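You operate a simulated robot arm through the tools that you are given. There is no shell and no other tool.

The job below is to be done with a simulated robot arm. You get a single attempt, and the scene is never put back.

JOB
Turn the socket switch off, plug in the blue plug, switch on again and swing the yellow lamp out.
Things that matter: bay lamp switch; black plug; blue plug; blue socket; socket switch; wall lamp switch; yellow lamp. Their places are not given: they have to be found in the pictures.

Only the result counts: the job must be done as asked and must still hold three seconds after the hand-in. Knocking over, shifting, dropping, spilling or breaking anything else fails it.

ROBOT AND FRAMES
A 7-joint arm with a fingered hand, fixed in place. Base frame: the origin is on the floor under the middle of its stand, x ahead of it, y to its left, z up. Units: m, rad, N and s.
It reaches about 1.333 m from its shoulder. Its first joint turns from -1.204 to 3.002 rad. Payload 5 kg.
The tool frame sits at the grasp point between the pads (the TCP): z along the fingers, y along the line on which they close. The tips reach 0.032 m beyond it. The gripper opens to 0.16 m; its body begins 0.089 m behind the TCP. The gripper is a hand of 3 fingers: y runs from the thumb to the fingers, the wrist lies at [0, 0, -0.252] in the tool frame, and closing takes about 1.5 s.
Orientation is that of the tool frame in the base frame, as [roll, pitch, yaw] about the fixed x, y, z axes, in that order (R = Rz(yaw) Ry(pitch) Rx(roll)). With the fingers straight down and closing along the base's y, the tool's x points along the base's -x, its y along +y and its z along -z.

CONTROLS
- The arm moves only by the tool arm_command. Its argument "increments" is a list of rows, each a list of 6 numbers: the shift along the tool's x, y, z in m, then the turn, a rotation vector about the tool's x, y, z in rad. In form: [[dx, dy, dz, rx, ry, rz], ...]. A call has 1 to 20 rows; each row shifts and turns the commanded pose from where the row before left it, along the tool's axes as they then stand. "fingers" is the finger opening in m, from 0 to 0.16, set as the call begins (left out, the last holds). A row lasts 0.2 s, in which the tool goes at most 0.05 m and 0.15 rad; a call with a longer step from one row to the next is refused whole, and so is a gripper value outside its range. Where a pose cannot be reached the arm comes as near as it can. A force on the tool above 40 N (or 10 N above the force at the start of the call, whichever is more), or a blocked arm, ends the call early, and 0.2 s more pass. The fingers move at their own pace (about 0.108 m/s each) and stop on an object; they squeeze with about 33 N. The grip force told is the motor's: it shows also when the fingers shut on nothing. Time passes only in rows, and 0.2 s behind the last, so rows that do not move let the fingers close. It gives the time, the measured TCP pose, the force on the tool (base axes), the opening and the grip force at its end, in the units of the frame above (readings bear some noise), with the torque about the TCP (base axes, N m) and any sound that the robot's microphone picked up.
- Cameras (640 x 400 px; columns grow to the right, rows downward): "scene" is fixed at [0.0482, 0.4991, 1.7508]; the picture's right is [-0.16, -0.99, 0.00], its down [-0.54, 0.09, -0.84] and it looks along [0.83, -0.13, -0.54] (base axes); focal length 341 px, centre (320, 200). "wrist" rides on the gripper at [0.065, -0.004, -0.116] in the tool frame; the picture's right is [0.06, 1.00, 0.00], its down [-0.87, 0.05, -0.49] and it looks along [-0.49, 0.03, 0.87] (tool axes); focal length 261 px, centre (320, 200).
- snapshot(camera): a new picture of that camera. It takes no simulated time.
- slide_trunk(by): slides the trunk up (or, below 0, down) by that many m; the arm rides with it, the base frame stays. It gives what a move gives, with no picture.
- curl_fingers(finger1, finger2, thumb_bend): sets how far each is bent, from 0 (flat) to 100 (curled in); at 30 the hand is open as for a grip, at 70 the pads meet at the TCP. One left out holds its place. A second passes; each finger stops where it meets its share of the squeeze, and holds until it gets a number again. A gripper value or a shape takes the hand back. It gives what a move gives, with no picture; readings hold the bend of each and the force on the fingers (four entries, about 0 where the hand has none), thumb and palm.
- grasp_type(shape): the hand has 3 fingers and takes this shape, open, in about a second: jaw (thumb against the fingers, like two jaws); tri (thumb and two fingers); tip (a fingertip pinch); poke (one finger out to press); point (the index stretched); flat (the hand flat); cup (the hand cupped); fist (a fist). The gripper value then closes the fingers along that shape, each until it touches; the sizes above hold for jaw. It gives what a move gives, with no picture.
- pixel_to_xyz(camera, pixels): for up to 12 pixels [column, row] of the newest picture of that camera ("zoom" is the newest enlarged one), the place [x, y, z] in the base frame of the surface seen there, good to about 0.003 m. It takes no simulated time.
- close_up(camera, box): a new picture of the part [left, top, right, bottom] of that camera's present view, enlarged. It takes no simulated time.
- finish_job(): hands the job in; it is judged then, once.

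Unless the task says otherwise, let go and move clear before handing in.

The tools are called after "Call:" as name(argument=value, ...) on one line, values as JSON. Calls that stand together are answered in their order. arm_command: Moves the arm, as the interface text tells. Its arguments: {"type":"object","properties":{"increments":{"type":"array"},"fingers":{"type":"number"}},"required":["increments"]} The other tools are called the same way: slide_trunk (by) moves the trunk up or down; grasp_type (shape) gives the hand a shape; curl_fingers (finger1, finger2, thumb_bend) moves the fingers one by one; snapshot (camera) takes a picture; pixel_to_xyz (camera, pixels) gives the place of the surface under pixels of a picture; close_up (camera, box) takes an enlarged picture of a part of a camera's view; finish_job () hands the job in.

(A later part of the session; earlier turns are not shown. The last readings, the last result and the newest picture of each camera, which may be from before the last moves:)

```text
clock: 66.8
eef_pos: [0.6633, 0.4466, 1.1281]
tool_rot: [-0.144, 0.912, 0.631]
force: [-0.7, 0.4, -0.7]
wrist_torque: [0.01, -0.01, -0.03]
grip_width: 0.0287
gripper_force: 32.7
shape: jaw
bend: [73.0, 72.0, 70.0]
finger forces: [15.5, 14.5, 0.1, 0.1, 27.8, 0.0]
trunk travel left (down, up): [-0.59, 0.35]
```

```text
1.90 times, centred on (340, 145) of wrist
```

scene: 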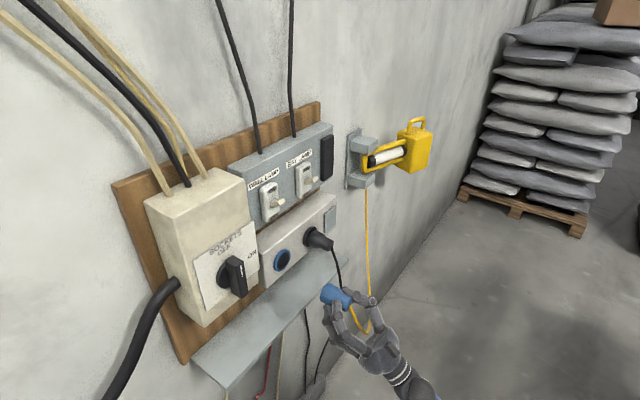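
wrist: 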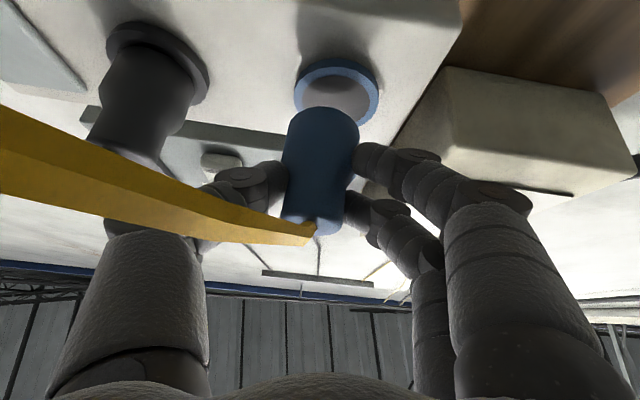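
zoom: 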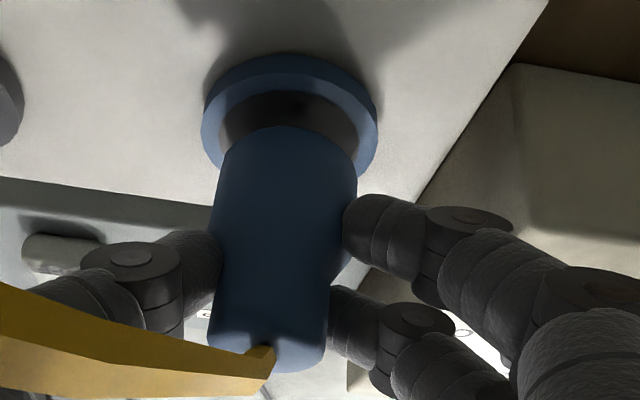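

The plug is concentric with the ring in the wrist view (ring 201–378, plug 222–357) and the scene fit gives its centre at u≈0.153, z≈1.1425 with ~1.1 cm to go. I'll push in straight along the wall normal in 4 mm steps.

Call:
arm_command(increments=[[0.0024, 0.0002, 0.0032, 0, 0, 0], [0.0024, 0.0002, 0.0032, 0, 0, 0], [0.0024, 0.0002, 0.0032, 0, 0, 0], [0, 0, 0, 0, 0, 0]])

Call:
close_up(camera="scene", box=[255, 230, 345, 290])

```text
clock: 67.8
eef_pos: [0.6708, 0.4534, 1.1254]
tool_rot: [-0.151, 0.918, 0.624]
force: [-19.6, -18.7, -11.2]
wrist_torque: [0.03, 0.08, -0.26]
grip_width: 0.0303
gripper_force: 33.2
shape: jaw
bend: [73.0, 72.0, 71.0]
finger forces: [21.8, 18.5, 0.0, 0.0, 41.9, 0.0]
trunk travel left (down, up): [-0.59, 0.35]
```

```text
6.67 times, centred on (300, 260) of scene
```

zoom: 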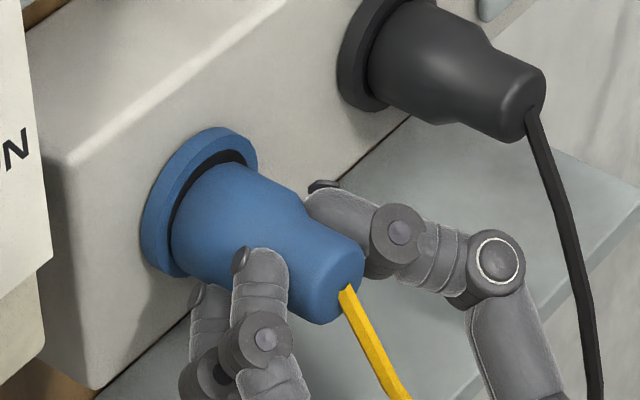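

Contact: about 27 N back from the socket, with the plug's nose at roughly the ring's face. I'll measure its tail and body to see how it sits compared with the black plug.

Call:
pixel_to_xyz(camera="zoom", pixels=[[195, 215], [215, 210], [235, 220], [255, 230], [225, 180], [190, 240], [300, 250], [320, 260], [335, 240], [315, 285], [355, 262], [345, 275]])

Call:
close_up(camera="wrist", box=[260, 40, 420, 250])

Call:
close_up(camera="scene", box=[270, 240, 320, 275])

```text
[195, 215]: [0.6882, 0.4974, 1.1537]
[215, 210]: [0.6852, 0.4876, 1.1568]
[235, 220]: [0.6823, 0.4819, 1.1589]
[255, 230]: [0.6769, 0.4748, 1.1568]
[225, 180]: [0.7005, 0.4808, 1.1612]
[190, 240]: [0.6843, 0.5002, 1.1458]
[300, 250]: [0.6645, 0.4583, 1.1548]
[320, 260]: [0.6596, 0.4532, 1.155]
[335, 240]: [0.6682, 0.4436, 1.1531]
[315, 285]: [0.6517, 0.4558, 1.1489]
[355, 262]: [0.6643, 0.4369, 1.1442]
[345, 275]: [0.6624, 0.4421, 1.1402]
```

```text
1.90 times, centred on (340, 145) of wrist
```

zoom: 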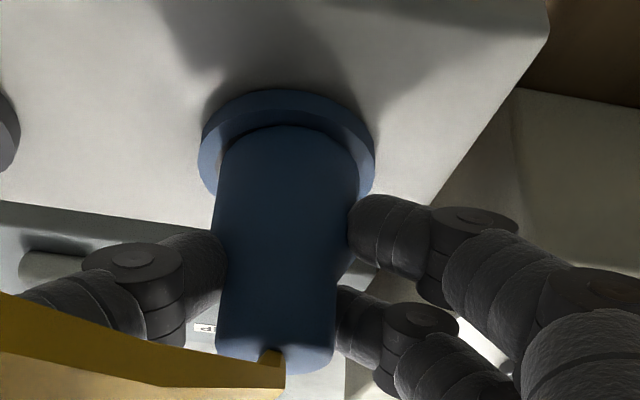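

```text
11.43 times, centred on (295, 258) of scene
```

zoom: 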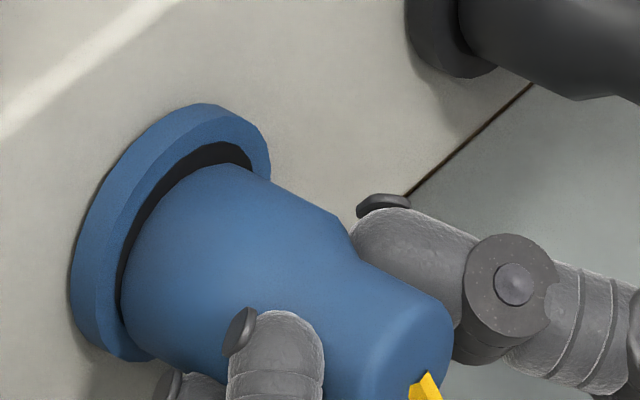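

The tail is at d≈0.1675, matching the black plug's seated depth, but the plug sits ~3 mm low (dark crescent along the top) and no click was reported. I'll ease off 6 mm, raise it and tip the nose up slightly, then check before pushing again.

Call:
arm_command(increments=[[-0.0036, -0.0002, -0.0048, 0, 0, 0], [-0.004, -0.0005, 0.003, -0.004, -0.0155, 0.003], [0, 0, 0, -0.004, -0.0155, 0.003], [0, 0, 0, 0, 0, 0]])

Call:
close_up(camera="scene", box=[255, 230, 345, 290])

Call:
close_up(camera="wrist", box=[260, 40, 420, 250])

```text
clock: 68.4
eef_pos: [0.6705, 0.4511, 1.128]
tool_rot: [-0.147, 0.915, 0.625]
force: [-7.4, -9.5, -13.6]
wrist_torque: [-0.13, 0.16, -0.29]
grip_width: 0.0314
gripper_force: 33.1
shape: jaw
bend: [73.0, 72.0, 71.0]
finger forces: [21.2, 15.7, 0.0, 0.0, 36.0, 0.0]
trunk travel left (down, up): [-0.59, 0.35]
heard: snap
stopped in row 2: the force on the tool passed its limit at 42 N (the readings are from after the stop); the commanded pose is now the measured one
```

```text
6.67 times, centred on (300, 260) of scene
```

zoom: 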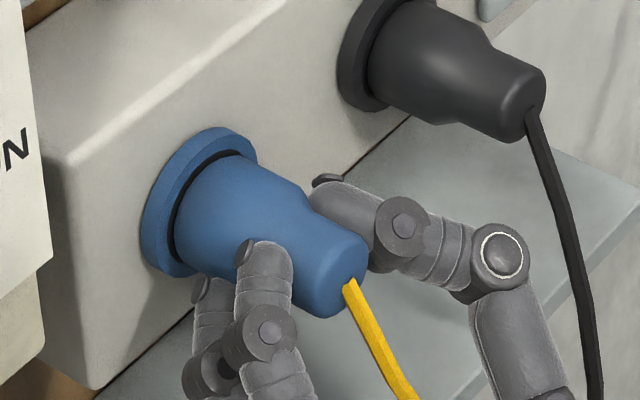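

```text
1.90 times, centred on (340, 145) of wrist
```

zoom: 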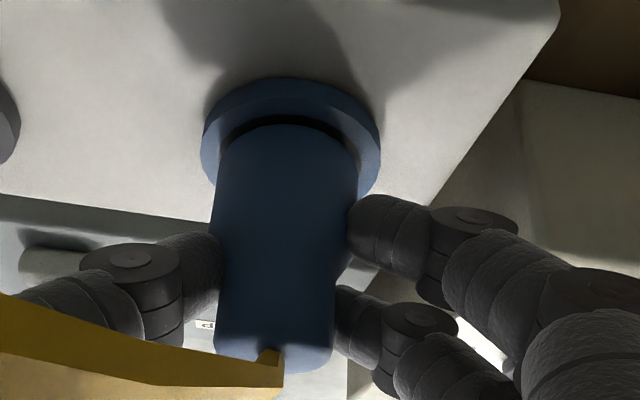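

"Heard: snap" – and the plug now looks concentric with the ring in both views. I'll measure its tail depth and centring to confirm it is seated.

Call:
close_up(camera="scene", box=[270, 240, 320, 275])

Call:
pixel_to_xyz(camera="zoom", pixels=[[160, 220], [200, 210], [240, 220], [280, 240], [220, 170], [140, 270], [380, 290], [410, 310], [420, 270], [455, 300], [450, 320], [440, 290]])

```text
11.43 times, centred on (295, 258) of scene
```

zoom: 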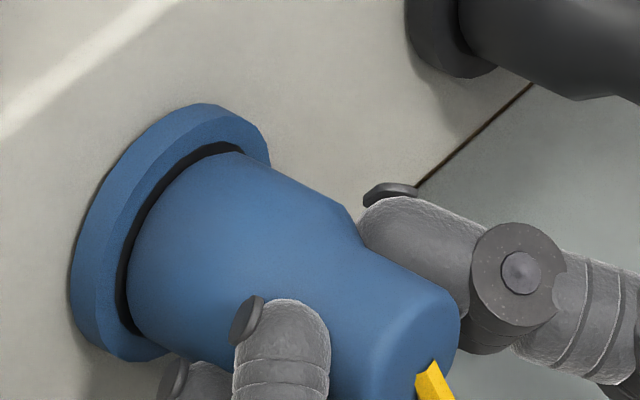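

```text
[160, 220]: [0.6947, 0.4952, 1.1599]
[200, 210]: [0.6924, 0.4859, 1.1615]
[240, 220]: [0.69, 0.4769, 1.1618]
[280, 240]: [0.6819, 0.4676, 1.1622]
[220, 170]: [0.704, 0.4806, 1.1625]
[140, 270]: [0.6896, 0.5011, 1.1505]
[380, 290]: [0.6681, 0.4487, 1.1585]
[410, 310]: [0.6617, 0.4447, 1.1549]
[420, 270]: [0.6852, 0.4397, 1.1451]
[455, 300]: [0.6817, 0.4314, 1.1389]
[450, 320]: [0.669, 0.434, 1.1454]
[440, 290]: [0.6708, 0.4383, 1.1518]
```

The plug's centre now fits (0.154, 1.142), exactly the socket's centre. I'll press in gently once more, to be sure it is home, and read the force and any sound.

Call:
arm_command(increments=[[0.0018, 0.0001, 0.0024, 0, 0, 0], [0.0012, 0.0001, 0.0016, 0, 0, 0], [0, 0, 0, 0, 0, 0]])

```text
clock: 69.0
eef_pos: [0.6708, 0.4523, 1.1269]
tool_rot: [-0.146, 0.909, 0.627]
force: [-17.6, -20.9, -9.2]
wrist_torque: [0.06, 0.04, -0.34]
grip_width: 0.0316
gripper_force: 33.4
shape: jaw
bend: [74.0, 72.0, 71.0]
finger forces: [21.3, 17.3, 0.0, 0.0, 43.3, 0.0]
trunk travel left (down, up): [-0.59, 0.35]
stopped in row 3: the force on the tool passed its limit at 42 N (the readings are from after the stop); the commanded pose is now the measured one
```

It pushes against a hard stop (42 N) with no further snap, so it appears home. I'll do a gentle tug of a few millimetres to verify it is latched before letting go.

Call:
arm_command(increments=[[-0.0018, -0.0001, -0.0024, 0, 0, 0], [-0.0018, -0.0001, -0.0024, 0, 0, 0], [0, 0, 0, 0, 0, 0]])

Call:
close_up(camera="scene", box=[270, 240, 320, 275])

```text
clock: 69.8
eef_pos: [0.6691, 0.4513, 1.1266]
tool_rot: [-0.149, 0.912, 0.629]
force: [-0.4, -0.2, -0.1]
wrist_torque: [-0.04, 0.0, 0.02]
grip_width: 0.0307
gripper_force: 32.8
shape: jaw
bend: [73.0, 72.0, 71.0]
finger forces: [16.5, 15.3, 0.1, 0.0, 29.0, 0.0]
trunk travel left (down, up): [-0.59, 0.35]
heard: snap
```

```text
11.43 times, centred on (295, 258) of scene
```

zoom: 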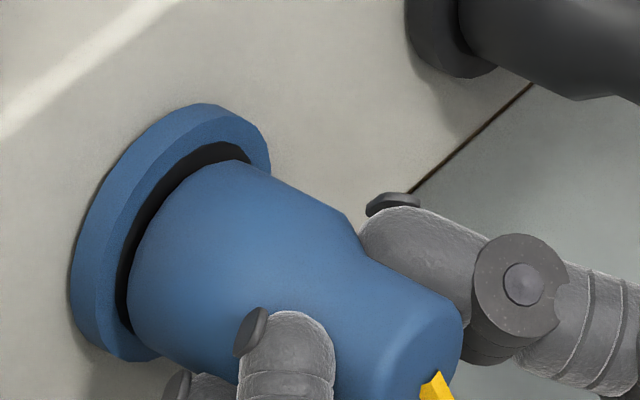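

A second "snap" came on pulling back and the force fell to zero, so I need to find out whether that is latching or releasing. I'll measure where the plug is now.

Call:
pixel_to_xyz(camera="zoom", pixels=[[160, 225], [200, 215], [240, 225], [280, 245], [220, 175], [140, 275], [380, 295], [410, 315], [425, 275], [455, 310], [450, 330], [440, 350]])

Call:
close_up(camera="wrist", box=[260, 40, 420, 250])

```text
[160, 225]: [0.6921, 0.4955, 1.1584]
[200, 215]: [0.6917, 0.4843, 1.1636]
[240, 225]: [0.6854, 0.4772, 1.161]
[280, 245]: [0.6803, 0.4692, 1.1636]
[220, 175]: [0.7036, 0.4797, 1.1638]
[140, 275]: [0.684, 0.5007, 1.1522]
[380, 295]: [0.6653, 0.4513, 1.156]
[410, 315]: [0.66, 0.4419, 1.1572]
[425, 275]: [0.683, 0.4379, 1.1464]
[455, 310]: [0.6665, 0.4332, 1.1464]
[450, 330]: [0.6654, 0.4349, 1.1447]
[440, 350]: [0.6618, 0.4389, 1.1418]
```

```text
1.90 times, centred on (340, 145) of wrist
```

zoom: 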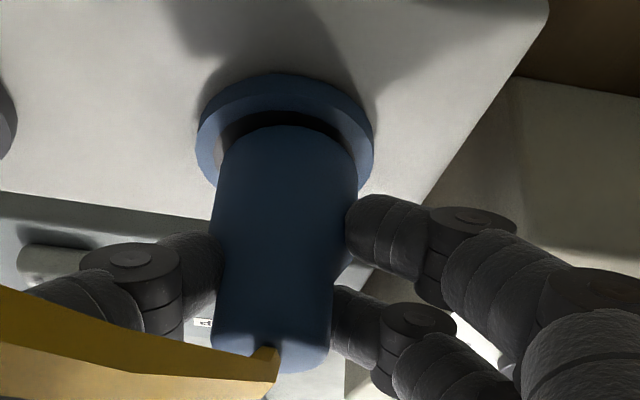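

The plug now sits ~2 mm further out than at the push, so the second snap may be it popping loose. I'll push in again in small steps, watching for force and sound, then ease back in tiny steps to learn which it is.

Call:
arm_command(increments=[[0.0012, 0.0001, 0.0016, 0, 0, 0], [0.0012, 0.0001, 0.0016, 0, 0, 0], [0.0012, 0.0001, 0.0016, 0, 0, 0], [0, 0, 0, 0, 0, 0]])

```text
clock: 70.8
eef_pos: [0.6698, 0.4549, 1.1287]
tool_rot: [-0.146, 0.908, 0.628]
force: [-18.2, -13.9, -3.0]
wrist_torque: [0.1, -0.08, -0.28]
grip_width: 0.0313
gripper_force: 33.3
shape: jaw
bend: [73.0, 72.0, 71.0]
finger forces: [20.3, 19.1, 0.1, 0.0, 38.1, 0.0]
trunk travel left (down, up): [-0.59, 0.35]
```

Pressed in again: 23 N, no sound, TCP at s matching the first contact. Now I'll ease back 1 mm at a time and read the force.

Call:
arm_command(increments=[[-0.0006, 0, -0.0008, 0, 0, 0], [0, 0, 0, 0, 0, 0]])

Call:
arm_command(increments=[[-0.0006, 0, -0.0008, 0, 0, 0], [0, 0, 0, 0, 0, 0]])

Call:
arm_command(increments=[[-0.0006, 0, -0.0008, 0, 0, 0], [0, 0, 0, 0, 0, 0]])

Call:
close_up(camera="scene", box=[270, 240, 320, 275])

```text
clock: 71.4
eef_pos: [0.6696, 0.4534, 1.1272]
tool_rot: [-0.148, 0.911, 0.627]
force: [-14.8, -13.3, 1.6]
wrist_torque: [0.08, -0.14, -0.2]
grip_width: 0.0313
gripper_force: 33.2
shape: jaw
bend: [73.0, 72.0, 71.0]
finger forces: [19.2, 18.4, 0.1, 0.0, 36.6, 0.0]
trunk travel left (down, up): [-0.59, 0.35]
```

```text
clock: 72.0
eef_pos: [0.6719, 0.4539, 1.128]
tool_rot: [-0.147, 0.912, 0.629]
force: [-11.4, -10.3, 1.4]
wrist_torque: [0.06, -0.12, -0.2]
grip_width: 0.0313
gripper_force: 33.8
shape: jaw
bend: [73.0, 72.0, 71.0]
finger forces: [18.6, 17.6, 0.0, 0.1, 35.4, 0.0]
trunk travel left (down, up): [-0.59, 0.35]
```

```text
clock: 72.6
eef_pos: [0.6696, 0.4533, 1.1262]
tool_rot: [-0.15, 0.913, 0.626]
force: [-4.2, -3.8, 0.3]
wrist_torque: [-0.03, -0.04, -0.12]
grip_width: 0.031
gripper_force: 32.9
shape: jaw
bend: [73.0, 72.0, 71.0]
finger forces: [17.3, 15.9, 0.0, 0.0, 31.9, 0.0]
trunk travel left (down, up): [-0.59, 0.35]
```

```text
11.43 times, centred on (295, 258) of scene
```

zoom: 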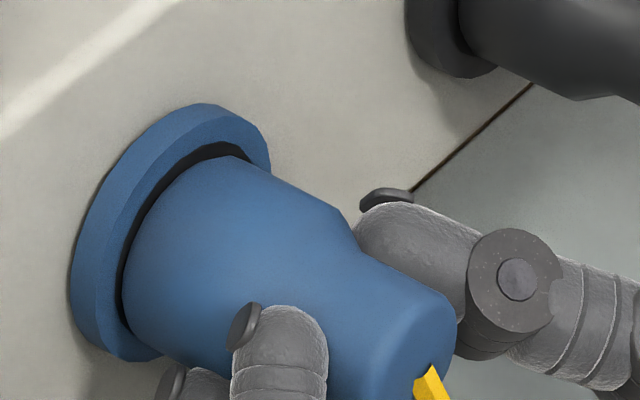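

The push force eases off (now ~6 N) with no snap yet. I'll continue easing back in 1 mm steps.

Call:
arm_command(increments=[[-0.0006, 0, -0.0008, 0, 0, 0], [0, 0, 0, 0, 0, 0]])

Call:
arm_command(increments=[[-0.0006, 0, -0.0008, 0, 0, 0], [0, 0, 0, 0, 0, 0]])

Call:
close_up(camera="scene", box=[270, 240, 320, 275])

```text
clock: 73.2
eef_pos: [0.6686, 0.4533, 1.1264]
tool_rot: [-0.148, 0.913, 0.627]
force: [0.0, 0.7, -1.1]
wrist_torque: [-0.03, 0.02, 0.05]
grip_width: 0.0306
gripper_force: 33.4
shape: jaw
bend: [73.0, 72.0, 71.0]
finger forces: [16.7, 15.0, 0.0, 0.0, 29.0, 0.1]
trunk travel left (down, up): [-0.59, 0.35]
```

```text
clock: 73.8
eef_pos: [0.6683, 0.4517, 1.1262]
tool_rot: [-0.15, 0.914, 0.627]
force: [-0.2, 0.3, -1.3]
wrist_torque: [-0.01, 0.04, -0.02]
grip_width: 0.0309
gripper_force: 33.5
shape: jaw
bend: [73.0, 72.0, 71.0]
finger forces: [16.6, 14.9, 0.0, 0.0, 29.1, 0.1]
trunk travel left (down, up): [-0.59, 0.35]
```

```text
11.43 times, centred on (295, 258) of scene
```

zoom: 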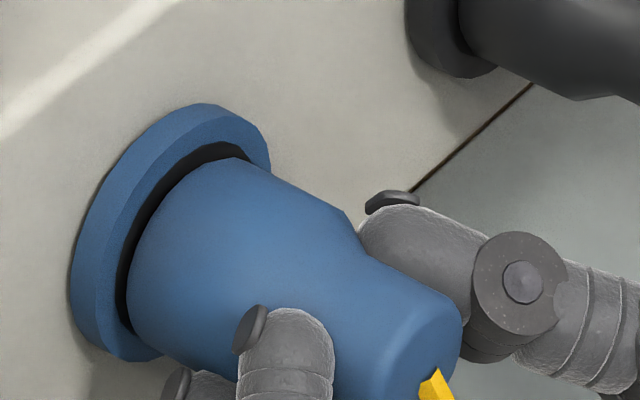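

Force went to zero without a snap this time, so that push had not latched; the first snap was the plug catching when it sat a touch higher and further right (TCP u≈0.155, z≈1.128), and the second was it coming loose. I'll return to that spot and push again.

Call:
arm_command(increments=[[-0.0021, -0.0033, 0.0017, 0, 0, 0], [0, 0, 0, 0, 0, 0], [0.0012, 0.0001, 0.0016, 0, 0, 0], [0.0012, 0.0001, 0.0016, 0, 0, 0], [0.0012, 0.0001, 0.0016, 0, 0, 0], [0, 0, 0, 0, 0, 0]])

Call:
close_up(camera="scene", box=[270, 240, 320, 275])

```text
clock: 75.2
eef_pos: [0.6724, 0.4518, 1.1317]
tool_rot: [-0.146, 0.911, 0.628]
force: [-22.9, -20.7, -6.4]
wrist_torque: [0.1, -0.04, -0.37]
grip_width: 0.0314
gripper_force: 33.4
shape: jaw
bend: [73.0, 72.0, 71.0]
finger forces: [22.1, 19.2, 0.0, 0.1, 43.2, 0.1]
trunk travel left (down, up): [-0.59, 0.35]
```

```text
11.43 times, centred on (295, 258) of scene
```

zoom: 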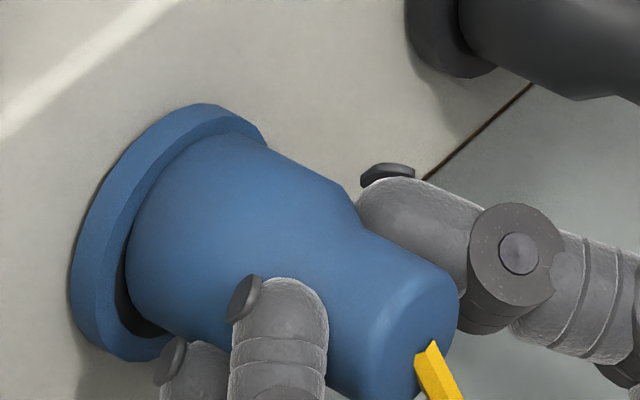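

Now the plug sits ~3 mm too high (crescent at the bottom-left). I'll reduce the push, lower by 3 mm and look.

Call:
arm_command(increments=[[-0.0018, -0.0001, -0.0024, 0, 0, 0], [0.0024, 0.0003, -0.0018, 0, 0, 0], [0, 0, 0, 0, 0, 0]])

Call:
close_up(camera="scene", box=[270, 240, 320, 275])

Call:
close_up(camera="wrist", box=[260, 40, 420, 250])

```text
clock: 76.0
eef_pos: [0.6721, 0.4509, 1.1291]
tool_rot: [-0.147, 0.911, 0.628]
force: [-6.8, -7.9, 2.6]
wrist_torque: [0.08, -0.12, -0.17]
grip_width: 0.0308
gripper_force: 33.0
shape: jaw
bend: [73.0, 72.0, 71.0]
finger forces: [17.4, 16.0, 0.0, 0.0, 33.5, 0.0]
trunk travel left (down, up): [-0.59, 0.35]
```

```text
11.43 times, centred on (295, 258) of scene
```

zoom: 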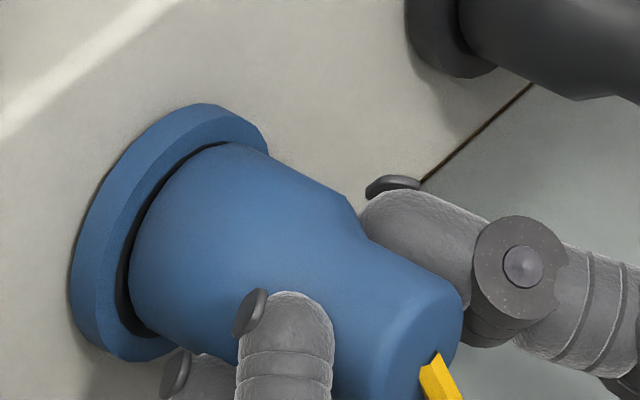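

```text
1.90 times, centred on (340, 145) of wrist
```

zoom: 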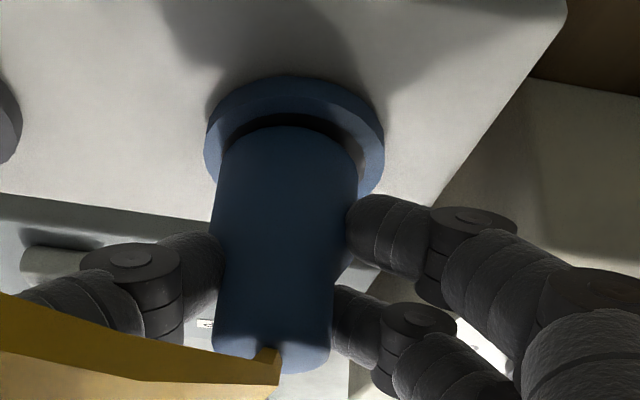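

Compared with the picture right after the snap, the plug is still ~1.5–2 mm high. I'll lower it 1.8 mm, then push in.

Call:
arm_command(increments=[[0.0014, 0.0002, -0.0011, 0, 0, 0], [0, 0, 0, 0, 0, 0], [0.0012, 0.0001, 0.0016, 0, 0, 0], [0.0012, 0.0001, 0.0016, 0, 0, 0], [0, 0, 0, 0, 0, 0]])

Call:
close_up(camera="scene", box=[270, 240, 320, 275])

```text
clock: 77.2
eef_pos: [0.6721, 0.4522, 1.1288]
tool_rot: [-0.145, 0.908, 0.629]
force: [-22.3, -22.9, -4.2]
wrist_torque: [0.09, -0.02, -0.4]
grip_width: 0.0316
gripper_force: 32.9
shape: jaw
bend: [73.0, 72.0, 71.0]
finger forces: [22.2, 18.6, 0.1, 0.0, 45.0, 0.0]
trunk travel left (down, up): [-0.59, 0.35]
stopped in row 5: the force on the tool passed its limit at 41 N (the readings are from after the stop); the commanded pose is now the measured one
```

```text
11.43 times, centred on (295, 258) of scene
```

zoom: 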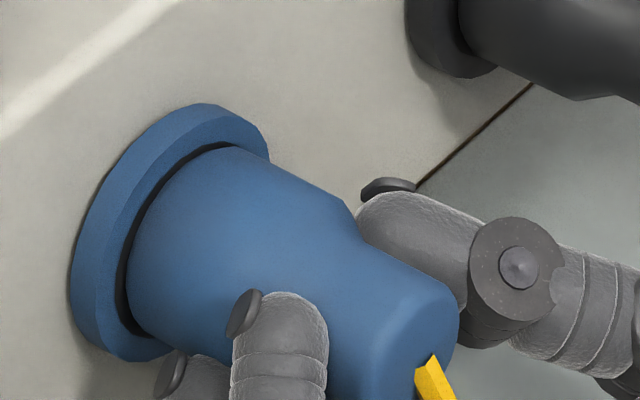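

No snap was reported on this 41 N push, though the plug sits just as it did after the first snap. I'll ease back in 1 mm steps: if it is latched, the force should turn into a pull.

Call:
arm_command(increments=[[-0.0006, 0, -0.0008, 0, 0, 0], [0, 0, 0, 0, 0, 0]])

Call:
arm_command(increments=[[-0.0006, 0, -0.0008, 0, 0, 0], [0, 0, 0, 0, 0, 0]])

```text
clock: 77.8
eef_pos: [0.6724, 0.4525, 1.128]
tool_rot: [-0.144, 0.91, 0.628]
force: [-19.4, -20.4, -3.4]
wrist_torque: [0.14, -0.01, -0.39]
grip_width: 0.0311
gripper_force: 33.1
shape: jaw
bend: [73.0, 72.0, 71.0]
finger forces: [21.6, 18.3, 0.0, 0.0, 43.8, 0.1]
trunk travel left (down, up): [-0.59, 0.35]
```

```text
clock: 78.4
eef_pos: [0.6721, 0.4519, 1.1276]
tool_rot: [-0.146, 0.909, 0.628]
force: [-11.2, -13.4, 0.0]
wrist_torque: [0.06, -0.08, -0.31]
grip_width: 0.0313
gripper_force: 32.9
shape: jaw
bend: [73.0, 72.0, 71.0]
finger forces: [20.1, 17.8, 0.0, 0.1, 38.9, 0.1]
trunk travel left (down, up): [-0.59, 0.35]
```

Call:
arm_command(increments=[[-0.0006, 0, -0.0008, 0, 0, 0], [0, 0, 0, 0, 0, 0]])

Call:
arm_command(increments=[[-0.0006, 0, -0.0008, 0, 0, 0], [0, 0, 0, 0, 0, 0]])

```text
clock: 79.0
eef_pos: [0.6711, 0.4515, 1.1268]
tool_rot: [-0.148, 0.91, 0.628]
force: [-6.4, -9.1, 0.9]
wrist_torque: [0.04, -0.07, -0.26]
grip_width: 0.031
gripper_force: 33.1
shape: jaw
bend: [73.0, 72.0, 71.0]
finger forces: [18.1, 15.9, 0.1, 0.0, 36.1, 0.0]
trunk travel left (down, up): [-0.59, 0.35]
```

```text
clock: 79.6
eef_pos: [0.672, 0.4519, 1.127]
tool_rot: [-0.147, 0.911, 0.627]
force: [-5.1, -7.8, 1.8]
wrist_torque: [0.04, -0.07, -0.22]
grip_width: 0.0311
gripper_force: 33.1
shape: jaw
bend: [73.0, 72.0, 71.0]
finger forces: [17.8, 15.5, 0.0, 0.0, 34.6, 0.1]
trunk travel left (down, up): [-0.59, 0.35]
```

The push has eased to ~9 N with no snap so far. I'll continue two more 1 mm steps back.

Call:
arm_command(increments=[[-0.0006, 0, -0.0008, 0, 0, 0], [0, 0, 0, 0, 0, 0]])

Call:
arm_command(increments=[[-0.0006, 0, -0.0008, 0, 0, 0], [0, 0, 0, 0, 0, 0]])

Call:
close_up(camera="scene", box=[270, 240, 320, 275])

```text
clock: 80.2
eef_pos: [0.6711, 0.4521, 1.1264]
tool_rot: [-0.148, 0.911, 0.628]
force: [-2.7, -2.7, 0.6]
wrist_torque: [0.04, -0.03, -0.06]
grip_width: 0.0308
gripper_force: 33.3
shape: jaw
bend: [73.0, 72.0, 71.0]
finger forces: [17.5, 15.0, 0.1, 0.1, 31.0, 0.0]
trunk travel left (down, up): [-0.59, 0.35]
```

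```text
clock: 80.8
eef_pos: [0.6702, 0.4513, 1.1241]
tool_rot: [-0.146, 0.912, 0.629]
force: [-0.6, 0.3, -0.2]
wrist_torque: [0.04, 0.0, 0.03]
grip_width: 0.0307
gripper_force: 32.5
shape: jaw
bend: [73.0, 72.0, 71.0]
finger forces: [16.9, 14.8, 0.0, 0.0, 29.4, 0.1]
trunk travel left (down, up): [-0.59, 0.35]
```

```text
11.43 times, centred on (295, 258) of scene
```

zoom: 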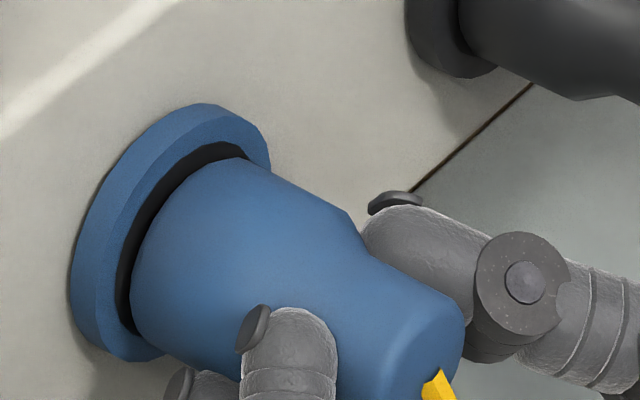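

After the 41 N push the plug came away freely too, so that one hadn't caught. The pattern fits the plug having latched on the first two pushes (TCP z≈1.1254–1.1269, u≈0.154), with each snap being my pull freeing it; pushes at z≥1.1287 missed. I'll push again at z≈1.126, u≈0.154.

Call:
arm_command(increments=[[-0.0012, 0.0006, 0.0009, 0, 0, 0], [0, 0, 0, 0, 0, 0], [0.0012, 0.0001, 0.0016, 0, 0, 0], [0.0012, 0.0001, 0.0016, 0, 0, 0], [0.0009, 0.0001, 0.0012, 0, 0, 0], [0, 0, 0, 0, 0, 0]])

Call:
close_up(camera="scene", box=[270, 240, 320, 275])

```text
clock: 82.2
eef_pos: [0.6707, 0.4526, 1.1278]
tool_rot: [-0.144, 0.908, 0.632]
force: [-20.9, -19.7, -1.9]
wrist_torque: [0.11, -0.11, -0.34]
grip_width: 0.0311
gripper_force: 33.2
shape: jaw
bend: [73.0, 72.0, 71.0]
finger forces: [21.3, 19.4, 0.0, 0.1, 42.5, 0.0]
trunk travel left (down, up): [-0.59, 0.35]
```

```text
11.43 times, centred on (295, 258) of scene
```

zoom: 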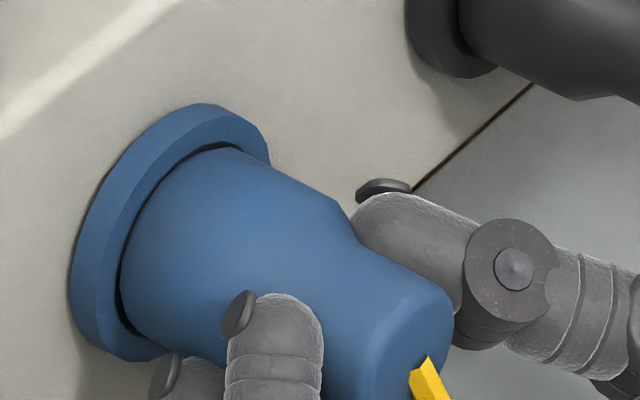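

Pushed at z≈1.1278 with 29 N. I'll ease back again in small steps to see whether this time the force turns into a pull.

Call:
arm_command(increments=[[-0.0012, -0.0001, -0.0016, 0, 0, 0], [0, 0, 0, 0, 0, 0]])

Call:
arm_command(increments=[[-0.0006, 0, -0.0008, 0, 0, 0], [0, 0, 0, 0, 0, 0]])

Call:
arm_command(increments=[[-0.0006, 0, -0.0008, 0, 0, 0], [0, 0, 0, 0, 0, 0]])

```text
clock: 82.8
eef_pos: [0.6699, 0.4536, 1.1278]
tool_rot: [-0.145, 0.908, 0.627]
force: [-11.6, -13.4, 4.2]
wrist_torque: [0.1, -0.16, -0.24]
grip_width: 0.0311
gripper_force: 32.9
shape: jaw
bend: [73.0, 72.0, 71.0]
finger forces: [19.0, 17.8, 0.0, 0.1, 37.6, 0.1]
trunk travel left (down, up): [-0.59, 0.35]
```

```text
clock: 83.4
eef_pos: [0.6711, 0.4529, 1.1275]
tool_rot: [-0.146, 0.912, 0.628]
force: [-9.2, -8.7, 1.9]
wrist_torque: [0.04, -0.06, -0.17]
grip_width: 0.031
gripper_force: 33.2
shape: jaw
bend: [73.0, 72.0, 71.0]
finger forces: [19.0, 16.8, 0.0, 0.0, 34.9, 0.0]
trunk travel left (down, up): [-0.59, 0.35]
```

```text
clock: 84.0
eef_pos: [0.6707, 0.452, 1.127]
tool_rot: [-0.145, 0.91, 0.629]
force: [-4.6, -2.7, -0.4]
wrist_torque: [-0.02, 0.02, 0.0]
grip_width: 0.0309
gripper_force: 32.8
shape: jaw
bend: [73.0, 72.0, 71.0]
finger forces: [19.0, 16.0, 0.1, 0.0, 31.4, 0.0]
trunk travel left (down, up): [-0.59, 0.35]
```

No latch yet (5 N, falling smoothly). I'll keep a light push and slide the plug downward in 1 mm steps to feel for the spot where it catches.

Call:
arm_command(increments=[[0.0012, 0.0001, 0.0016, 0, 0, 0], [0.0008, 0.0001, -0.0006, 0, 0, 0], [0.0008, 0.0001, -0.0006, 0, 0, 0], [0, 0, 0, 0, 0, 0]])

Call:
arm_command(increments=[[0.0008, 0.0001, -0.0006, 0, 0, 0], [0.0008, 0.0001, -0.0006, 0, 0, 0], [0, 0, 0, 0, 0, 0]])

Call:
close_up(camera="scene", box=[270, 240, 320, 275])

```text
clock: 85.0
eef_pos: [0.6704, 0.4529, 1.1261]
tool_rot: [-0.147, 0.91, 0.627]
force: [-13.5, -8.8, 4.1]
wrist_torque: [0.1, -0.18, 0.02]
grip_width: 0.0308
gripper_force: 32.9
shape: jaw
bend: [73.0, 72.0, 71.0]
finger forces: [19.7, 17.9, 0.1, 0.0, 33.5, 0.1]
trunk travel left (down, up): [-0.59, 0.35]
```

```text
clock: 85.8
eef_pos: [0.6696, 0.4525, 1.1248]
tool_rot: [-0.147, 0.908, 0.63]
force: [-15.8, -13.4, 3.8]
wrist_torque: [0.14, -0.18, -0.21]
grip_width: 0.031
gripper_force: 33.1
shape: jaw
bend: [73.0, 72.0, 71.0]
finger forces: [19.0, 18.0, 0.0, 0.0, 37.6, 0.0]
trunk travel left (down, up): [-0.59, 0.35]
```

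```text
11.43 times, centred on (295, 258) of scene
```

zoom: 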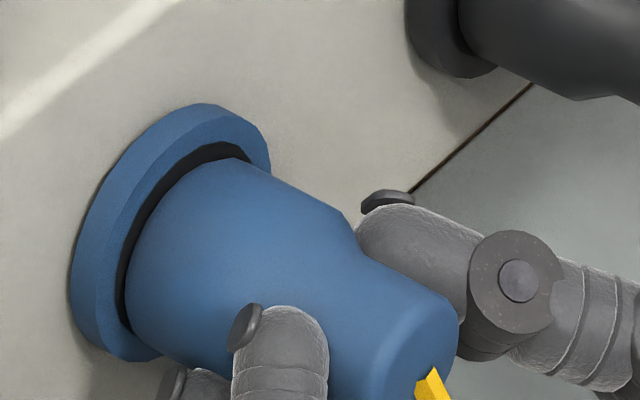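

Still no catch at z≈1.125. The plug may have twisted a little in the grip, so I'll check it in the wrist view.

Call:
close_up(camera="wrist", box=[260, 40, 420, 250])

Call:
pixel_to_xyz(camera="zoom", pixels=[[285, 150], [285, 180], [283, 210], [278, 250], [276, 290], [272, 330], [240, 190], [330, 190], [240, 300], [315, 300], [287, 100], [287, 85]])

```text
1.90 times, centred on (340, 145) of wrist
```

zoom: 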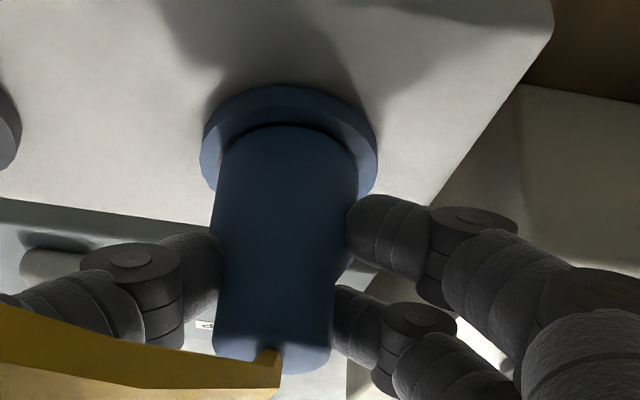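

```text
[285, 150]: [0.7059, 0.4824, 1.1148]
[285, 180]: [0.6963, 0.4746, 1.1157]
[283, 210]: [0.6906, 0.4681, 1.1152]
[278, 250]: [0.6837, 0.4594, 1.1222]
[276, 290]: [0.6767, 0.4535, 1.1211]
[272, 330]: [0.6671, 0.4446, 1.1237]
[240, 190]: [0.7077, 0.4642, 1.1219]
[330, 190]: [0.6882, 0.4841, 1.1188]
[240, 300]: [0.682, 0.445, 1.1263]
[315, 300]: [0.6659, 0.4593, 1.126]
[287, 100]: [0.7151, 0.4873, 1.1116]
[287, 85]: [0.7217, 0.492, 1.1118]
```

By the wrist view the plug is centred sideways and level. To fix the right height, I'll measure the seated black plug the same way, since its socket should be at the same height and depth.

Call:
close_up(camera="scene", box=[295, 220, 345, 255])

Call:
pixel_to_xyz(camera="zoom", pixels=[[180, 170], [220, 180], [260, 200], [300, 215], [230, 130], [170, 230], [380, 250], [410, 260], [420, 220], [380, 290], [460, 250], [450, 280]])

```text
11.43 times, centred on (320, 238) of scene
```

zoom: 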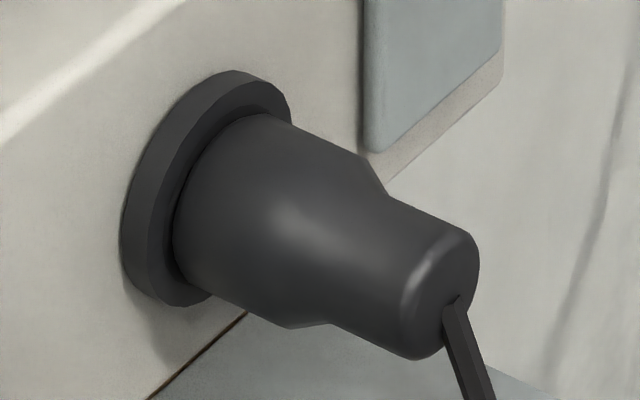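

```text
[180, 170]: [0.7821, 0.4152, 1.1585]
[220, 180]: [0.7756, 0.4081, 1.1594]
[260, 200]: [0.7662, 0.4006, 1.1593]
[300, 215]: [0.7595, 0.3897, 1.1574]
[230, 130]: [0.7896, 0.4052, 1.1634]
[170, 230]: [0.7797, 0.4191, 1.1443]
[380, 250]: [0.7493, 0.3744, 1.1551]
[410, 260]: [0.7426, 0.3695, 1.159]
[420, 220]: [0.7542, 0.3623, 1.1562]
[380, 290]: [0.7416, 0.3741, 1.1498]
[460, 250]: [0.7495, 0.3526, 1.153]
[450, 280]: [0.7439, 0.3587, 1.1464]
```

The black plug gives me the reference for a seated plug (tail face at d≈0.168, centre z≈1.141). I'll compare the blue plug's tail depth now.

Call:
close_up(camera="scene", box=[270, 245, 320, 280])

Call:
pixel_to_xyz(camera="zoom", pixels=[[425, 225], [435, 240], [445, 225], [440, 260], [425, 270], [450, 245], [200, 160], [240, 165], [280, 185], [170, 190], [380, 235], [400, 245]])

```text
11.43 times, centred on (295, 262) of scene
```

zoom: 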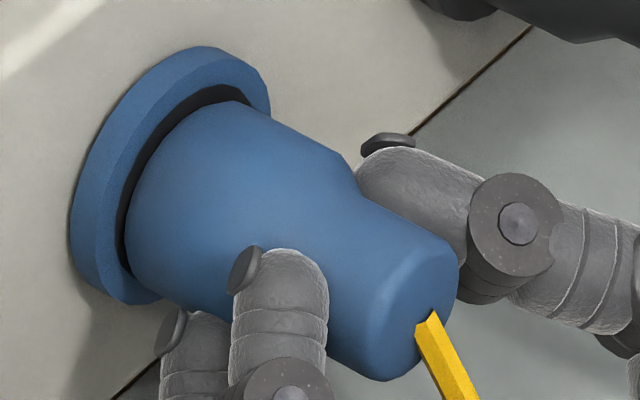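

```text
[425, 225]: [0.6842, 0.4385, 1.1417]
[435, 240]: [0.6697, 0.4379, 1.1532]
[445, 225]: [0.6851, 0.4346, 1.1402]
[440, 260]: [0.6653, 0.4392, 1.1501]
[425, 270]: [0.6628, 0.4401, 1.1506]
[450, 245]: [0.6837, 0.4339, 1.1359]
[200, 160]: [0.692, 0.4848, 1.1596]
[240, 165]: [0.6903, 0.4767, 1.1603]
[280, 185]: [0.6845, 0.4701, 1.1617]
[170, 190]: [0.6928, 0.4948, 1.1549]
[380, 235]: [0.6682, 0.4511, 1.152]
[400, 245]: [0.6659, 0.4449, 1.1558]
```

Compared with the black plug (scaled), the blue one is at the right depth but ~1.5–2 mm low and ~1 mm left; right after the first snap it had matched almost exactly. I'll slide it up and slightly right in 1 mm steps while keeping the light push.

Call:
arm_command(increments=[[-0.0007, -0.0011, 0.0006, 0, 0, 0], [-0.0008, -0.0001, 0.0006, 0, 0, 0], [0, 0, 0, 0, 0, 0]])

Call:
arm_command(increments=[[-0.0008, -0.0001, 0.0006, 0, 0, 0], [-0.0008, -0.0001, 0.0006, 0, 0, 0], [0, 0, 0, 0, 0, 0]])

Call:
close_up(camera="scene", box=[270, 245, 320, 280])

```text
clock: 86.6
eef_pos: [0.672, 0.4524, 1.1252]
tool_rot: [-0.146, 0.911, 0.629]
force: [-18.1, -13.9, -2.2]
wrist_torque: [0.0, -0.02, -0.21]
grip_width: 0.0311
gripper_force: 32.7
shape: jaw
bend: [73.0, 72.0, 71.0]
finger forces: [21.8, 19.1, 0.0, 0.1, 38.3, 0.0]
trunk travel left (down, up): [-0.59, 0.35]
```

```text
clock: 87.4
eef_pos: [0.6711, 0.4511, 1.1276]
tool_rot: [-0.148, 0.912, 0.628]
force: [-17.8, -12.5, -8.3]
wrist_torque: [0.0, 0.1, -0.28]
grip_width: 0.0309
gripper_force: 33.4
shape: jaw
bend: [73.0, 72.0, 71.0]
finger forces: [22.3, 18.8, 0.1, 0.0, 39.3, 0.0]
trunk travel left (down, up): [-0.59, 0.35]
```

```text
11.43 times, centred on (295, 262) of scene
```

zoom: 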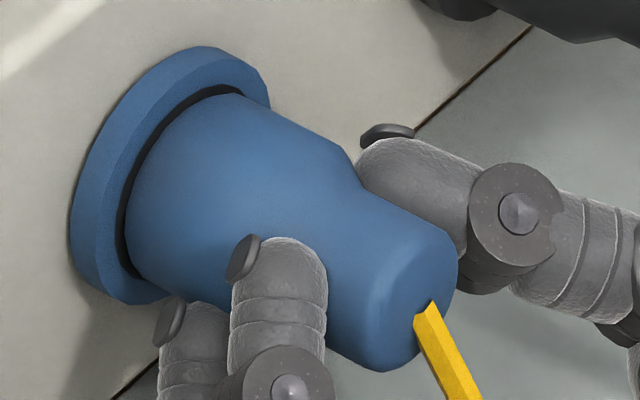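

The plug now sits within ~1 mm of a true seat, yet no snap; since the first snap came on the first good fit and the second when I pulled it loose, it may need to be drawn fully clear before it can catch again. I'll withdraw it 4 cm and come back in straight.

Call:
arm_command(increments=[[-0.0122, -0.0008, -0.0159, 0, 0, 0], [-0.0122, -0.0008, -0.0159, 0, 0, 0], [0, 0, 0, 0, 0, 0]])

Call:
close_up(camera="scene", box=[255, 230, 345, 290])

```text
clock: 88.2
eef_pos: [0.6448, 0.4237, 1.126]
tool_rot: [-0.147, 0.911, 0.629]
force: [-0.6, 0.3, -0.9]
wrist_torque: [-0.02, 0.02, 0.02]
grip_width: 0.0307
gripper_force: 33.8
shape: jaw
bend: [73.0, 72.0, 71.0]
finger forces: [16.7, 14.9, 0.0, 0.0, 29.5, 0.0]
trunk travel left (down, up): [-0.59, 0.35]
```

```text
6.67 times, centred on (300, 260) of scene
```

zoom: 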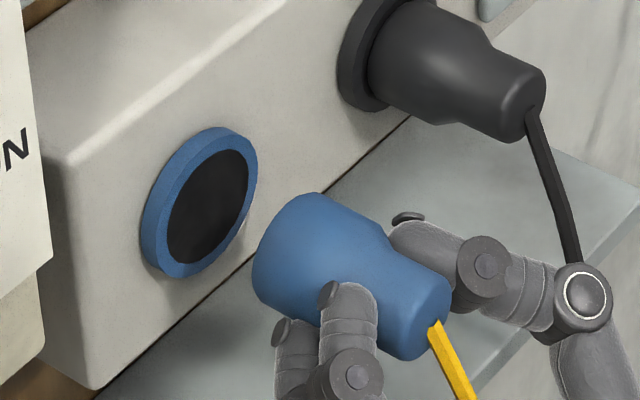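

The plug is well clear now and looks square to the socket. I'll go back in along the normal with a slight upward correction, slowing down near contact.

Call:
arm_command(increments=[[0.0069, 0.0004, 0.0098, 0, 0, 0], [0.0069, 0.0004, 0.0098, 0, 0, 0], [0.0057, 0.0004, 0.0082, 0, 0, 0], [0, 0, 0, 0, 0, 0]])

Call:
close_up(camera="scene", box=[270, 245, 320, 280])

Call:
close_up(camera="wrist", box=[260, 40, 420, 250])

```text
clock: 89.2
eef_pos: [0.6681, 0.4498, 1.1297]
tool_rot: [-0.147, 0.911, 0.628]
force: [0.4, 0.6, -1.7]
wrist_torque: [-0.01, 0.05, 0.01]
grip_width: 0.0307
gripper_force: 32.7
shape: jaw
bend: [73.0, 72.0, 71.0]
finger forces: [16.9, 14.8, 0.0, 0.0, 29.5, 0.1]
trunk travel left (down, up): [-0.59, 0.35]
```

```text
11.43 times, centred on (295, 262) of scene
```

zoom: 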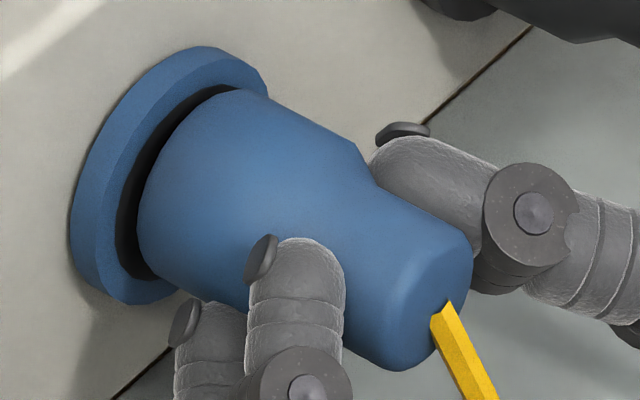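

```text
1.90 times, centred on (340, 145) of wrist
```

zoom: 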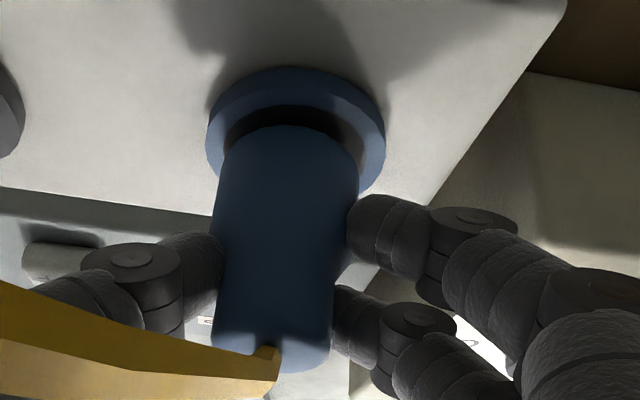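

With ~2–3 mm to go, the plug is a little high and ~1.8 mm right of centre (wrist margins 15 vs 27). I'll correct both and press in gently in 1 mm steps.

Call:
arm_command(increments=[[0.0011, 0.0016, -0.0009, 0, 0, 0], [0, 0, 0, 0, 0, 0]])

Call:
arm_command(increments=[[0.0006, 0, 0.0008, 0, 0, 0], [0.0006, 0, 0.0008, 0, 0, 0], [0, 0, 0, 0, 0, 0]])

Call:
arm_command(increments=[[0.0006, 0, 0.0008, 0, 0, 0], [0.0006, 0, 0.0008, 0, 0, 0], [0, 0, 0, 0, 0, 0]])

Call:
close_up(camera="scene", box=[270, 245, 320, 280])

Call:
close_up(camera="wrist", box=[260, 40, 420, 250])

```text
clock: 89.8
eef_pos: [0.6681, 0.4498, 1.1274]
tool_rot: [-0.146, 0.912, 0.628]
force: [0.7, 0.7, -1.0]
wrist_torque: [0.01, 0.05, -0.03]
grip_width: 0.0308
gripper_force: 33.1
shape: jaw
bend: [73.0, 72.0, 71.0]
finger forces: [16.9, 15.0, 0.0, 0.1, 29.4, 0.1]
trunk travel left (down, up): [-0.59, 0.35]
```

```text
clock: 90.6
eef_pos: [0.6682, 0.4526, 1.1259]
tool_rot: [-0.147, 0.911, 0.63]
force: [0.3, 0.3, -0.7]
wrist_torque: [-0.04, 0.0, 0.03]
grip_width: 0.0308
gripper_force: 32.8
shape: jaw
bend: [73.0, 72.0, 71.0]
finger forces: [16.9, 14.9, 0.1, 0.0, 29.6, 0.1]
trunk travel left (down, up): [-0.59, 0.35]
```

```text
clock: 91.4
eef_pos: [0.6702, 0.4522, 1.129]
tool_rot: [-0.147, 0.909, 0.628]
force: [-10.2, -10.3, -3.5]
wrist_torque: [-0.12, 0.01, -0.39]
grip_width: 0.0307
gripper_force: 32.8
shape: jaw
bend: [73.0, 72.0, 71.0]
finger forces: [19.8, 16.7, 0.0, 0.0, 37.5, 0.0]
trunk travel left (down, up): [-0.59, 0.35]
heard: snap
```

```text
11.43 times, centred on (295, 262) of scene
```

zoom: 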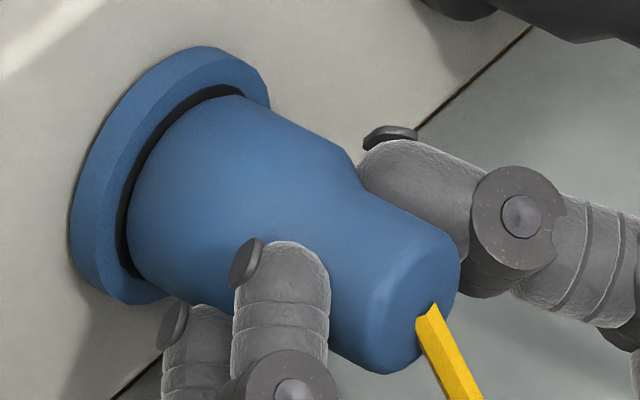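

```text
1.90 times, centred on (340, 145) of wrist
```

zoom: 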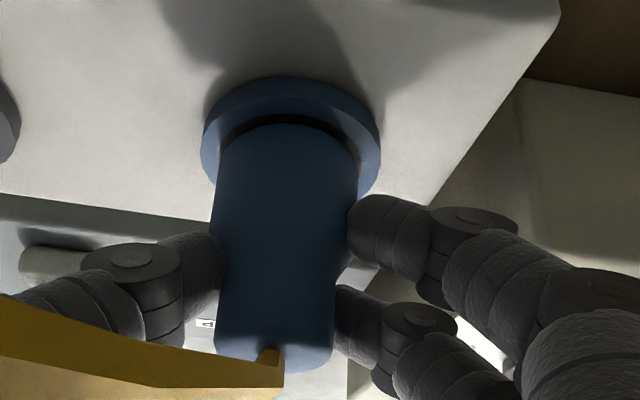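

"Heard: snap" came on pressing in, and the picture matches the earlier caught state – so the snap is the plug latching. This time I won't pull; I'll simply open the fingers where they are and check that it stays.

Call:
arm_command(increments=[[0, 0, 0, 0, 0, 0], [0, 0, 0, 0, 0, 0], [0, 0, 0, 0, 0, 0], [0, 0, 0, 0, 0, 0]], fingers=0.085)

Call:
close_up(camera="scene", box=[255, 230, 345, 290])

Call:
snapshot(camera="wrist")

```text
clock: 92.4
eef_pos: [0.6721, 0.4518, 1.127]
tool_rot: [-0.148, 0.91, 0.628]
force: [-0.3, 1.3, -0.4]
wrist_torque: [0.0, 0.01, 0.02]
grip_width: 0.0844
gripper_force: 0.1
shape: jaw
bend: [72.0, 72.0, 70.0]
finger forces: [0.0, 0.1, 0.0, 0.0, 0.0, 0.1]
trunk travel left (down, up): [-0.59, 0.35]
```

```text
6.67 times, centred on (300, 260) of scene
```

zoom: 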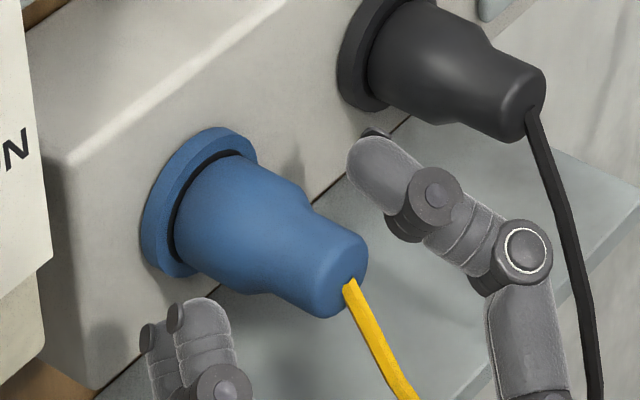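

```text
taken
```

wrist: 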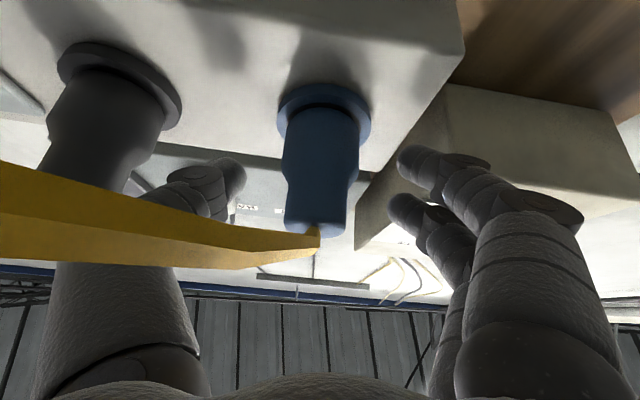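

The plug stays put in the socket with the hand open. I'll back straight out along the wall normal, keeping clear of the plug and its cable.

Call:
arm_command(increments=[[-0.0091, -0.0006, -0.0119, 0, 0, 0], [-0.0122, -0.0008, -0.0159, 0, 0, 0], [-0.0182, -0.0012, -0.0238, 0, 0, 0], [-0.0182, -0.0012, -0.0238, 0, 0, 0], [-0.0182, -0.0012, -0.0238, 0, 0, 0]])

Call:
snapshot(camera="scene")

Call:
snapshot(camera="wrist")

```text
clock: 93.6
eef_pos: [0.5801, 0.3631, 1.1286]
tool_rot: [-0.146, 0.912, 0.629]
force: [-0.7, 0.0, 1.1]
wrist_torque: [-0.06, 0.04, 0.0]
grip_width: 0.0842
gripper_force: 0.0
shape: jaw
bend: [72.0, 72.0, 70.0]
finger forces: [0.1, 0.1, 0.1, 0.0, 0.1, 0.0]
trunk travel left (down, up): [-0.59, 0.35]
```

```text
taken
```

scene: 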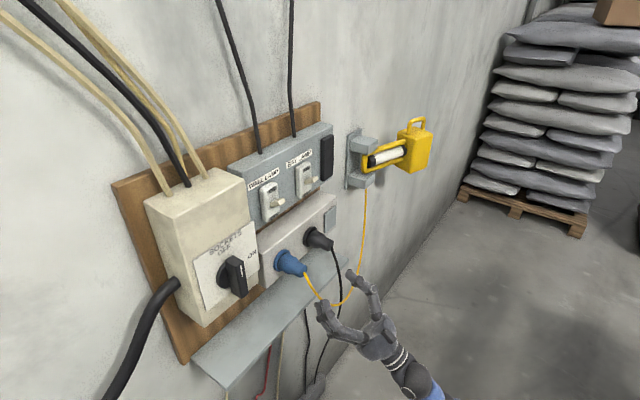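

```text
taken
```

wrist: 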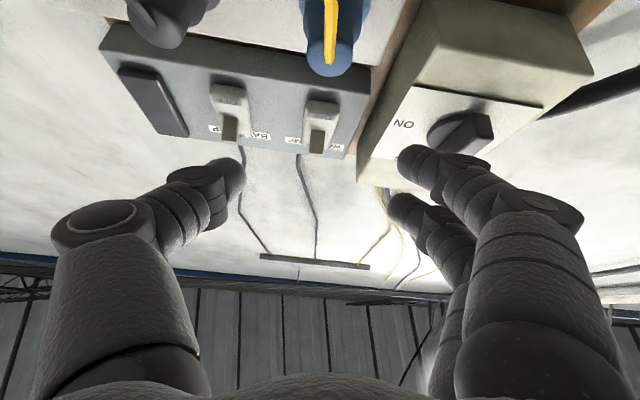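

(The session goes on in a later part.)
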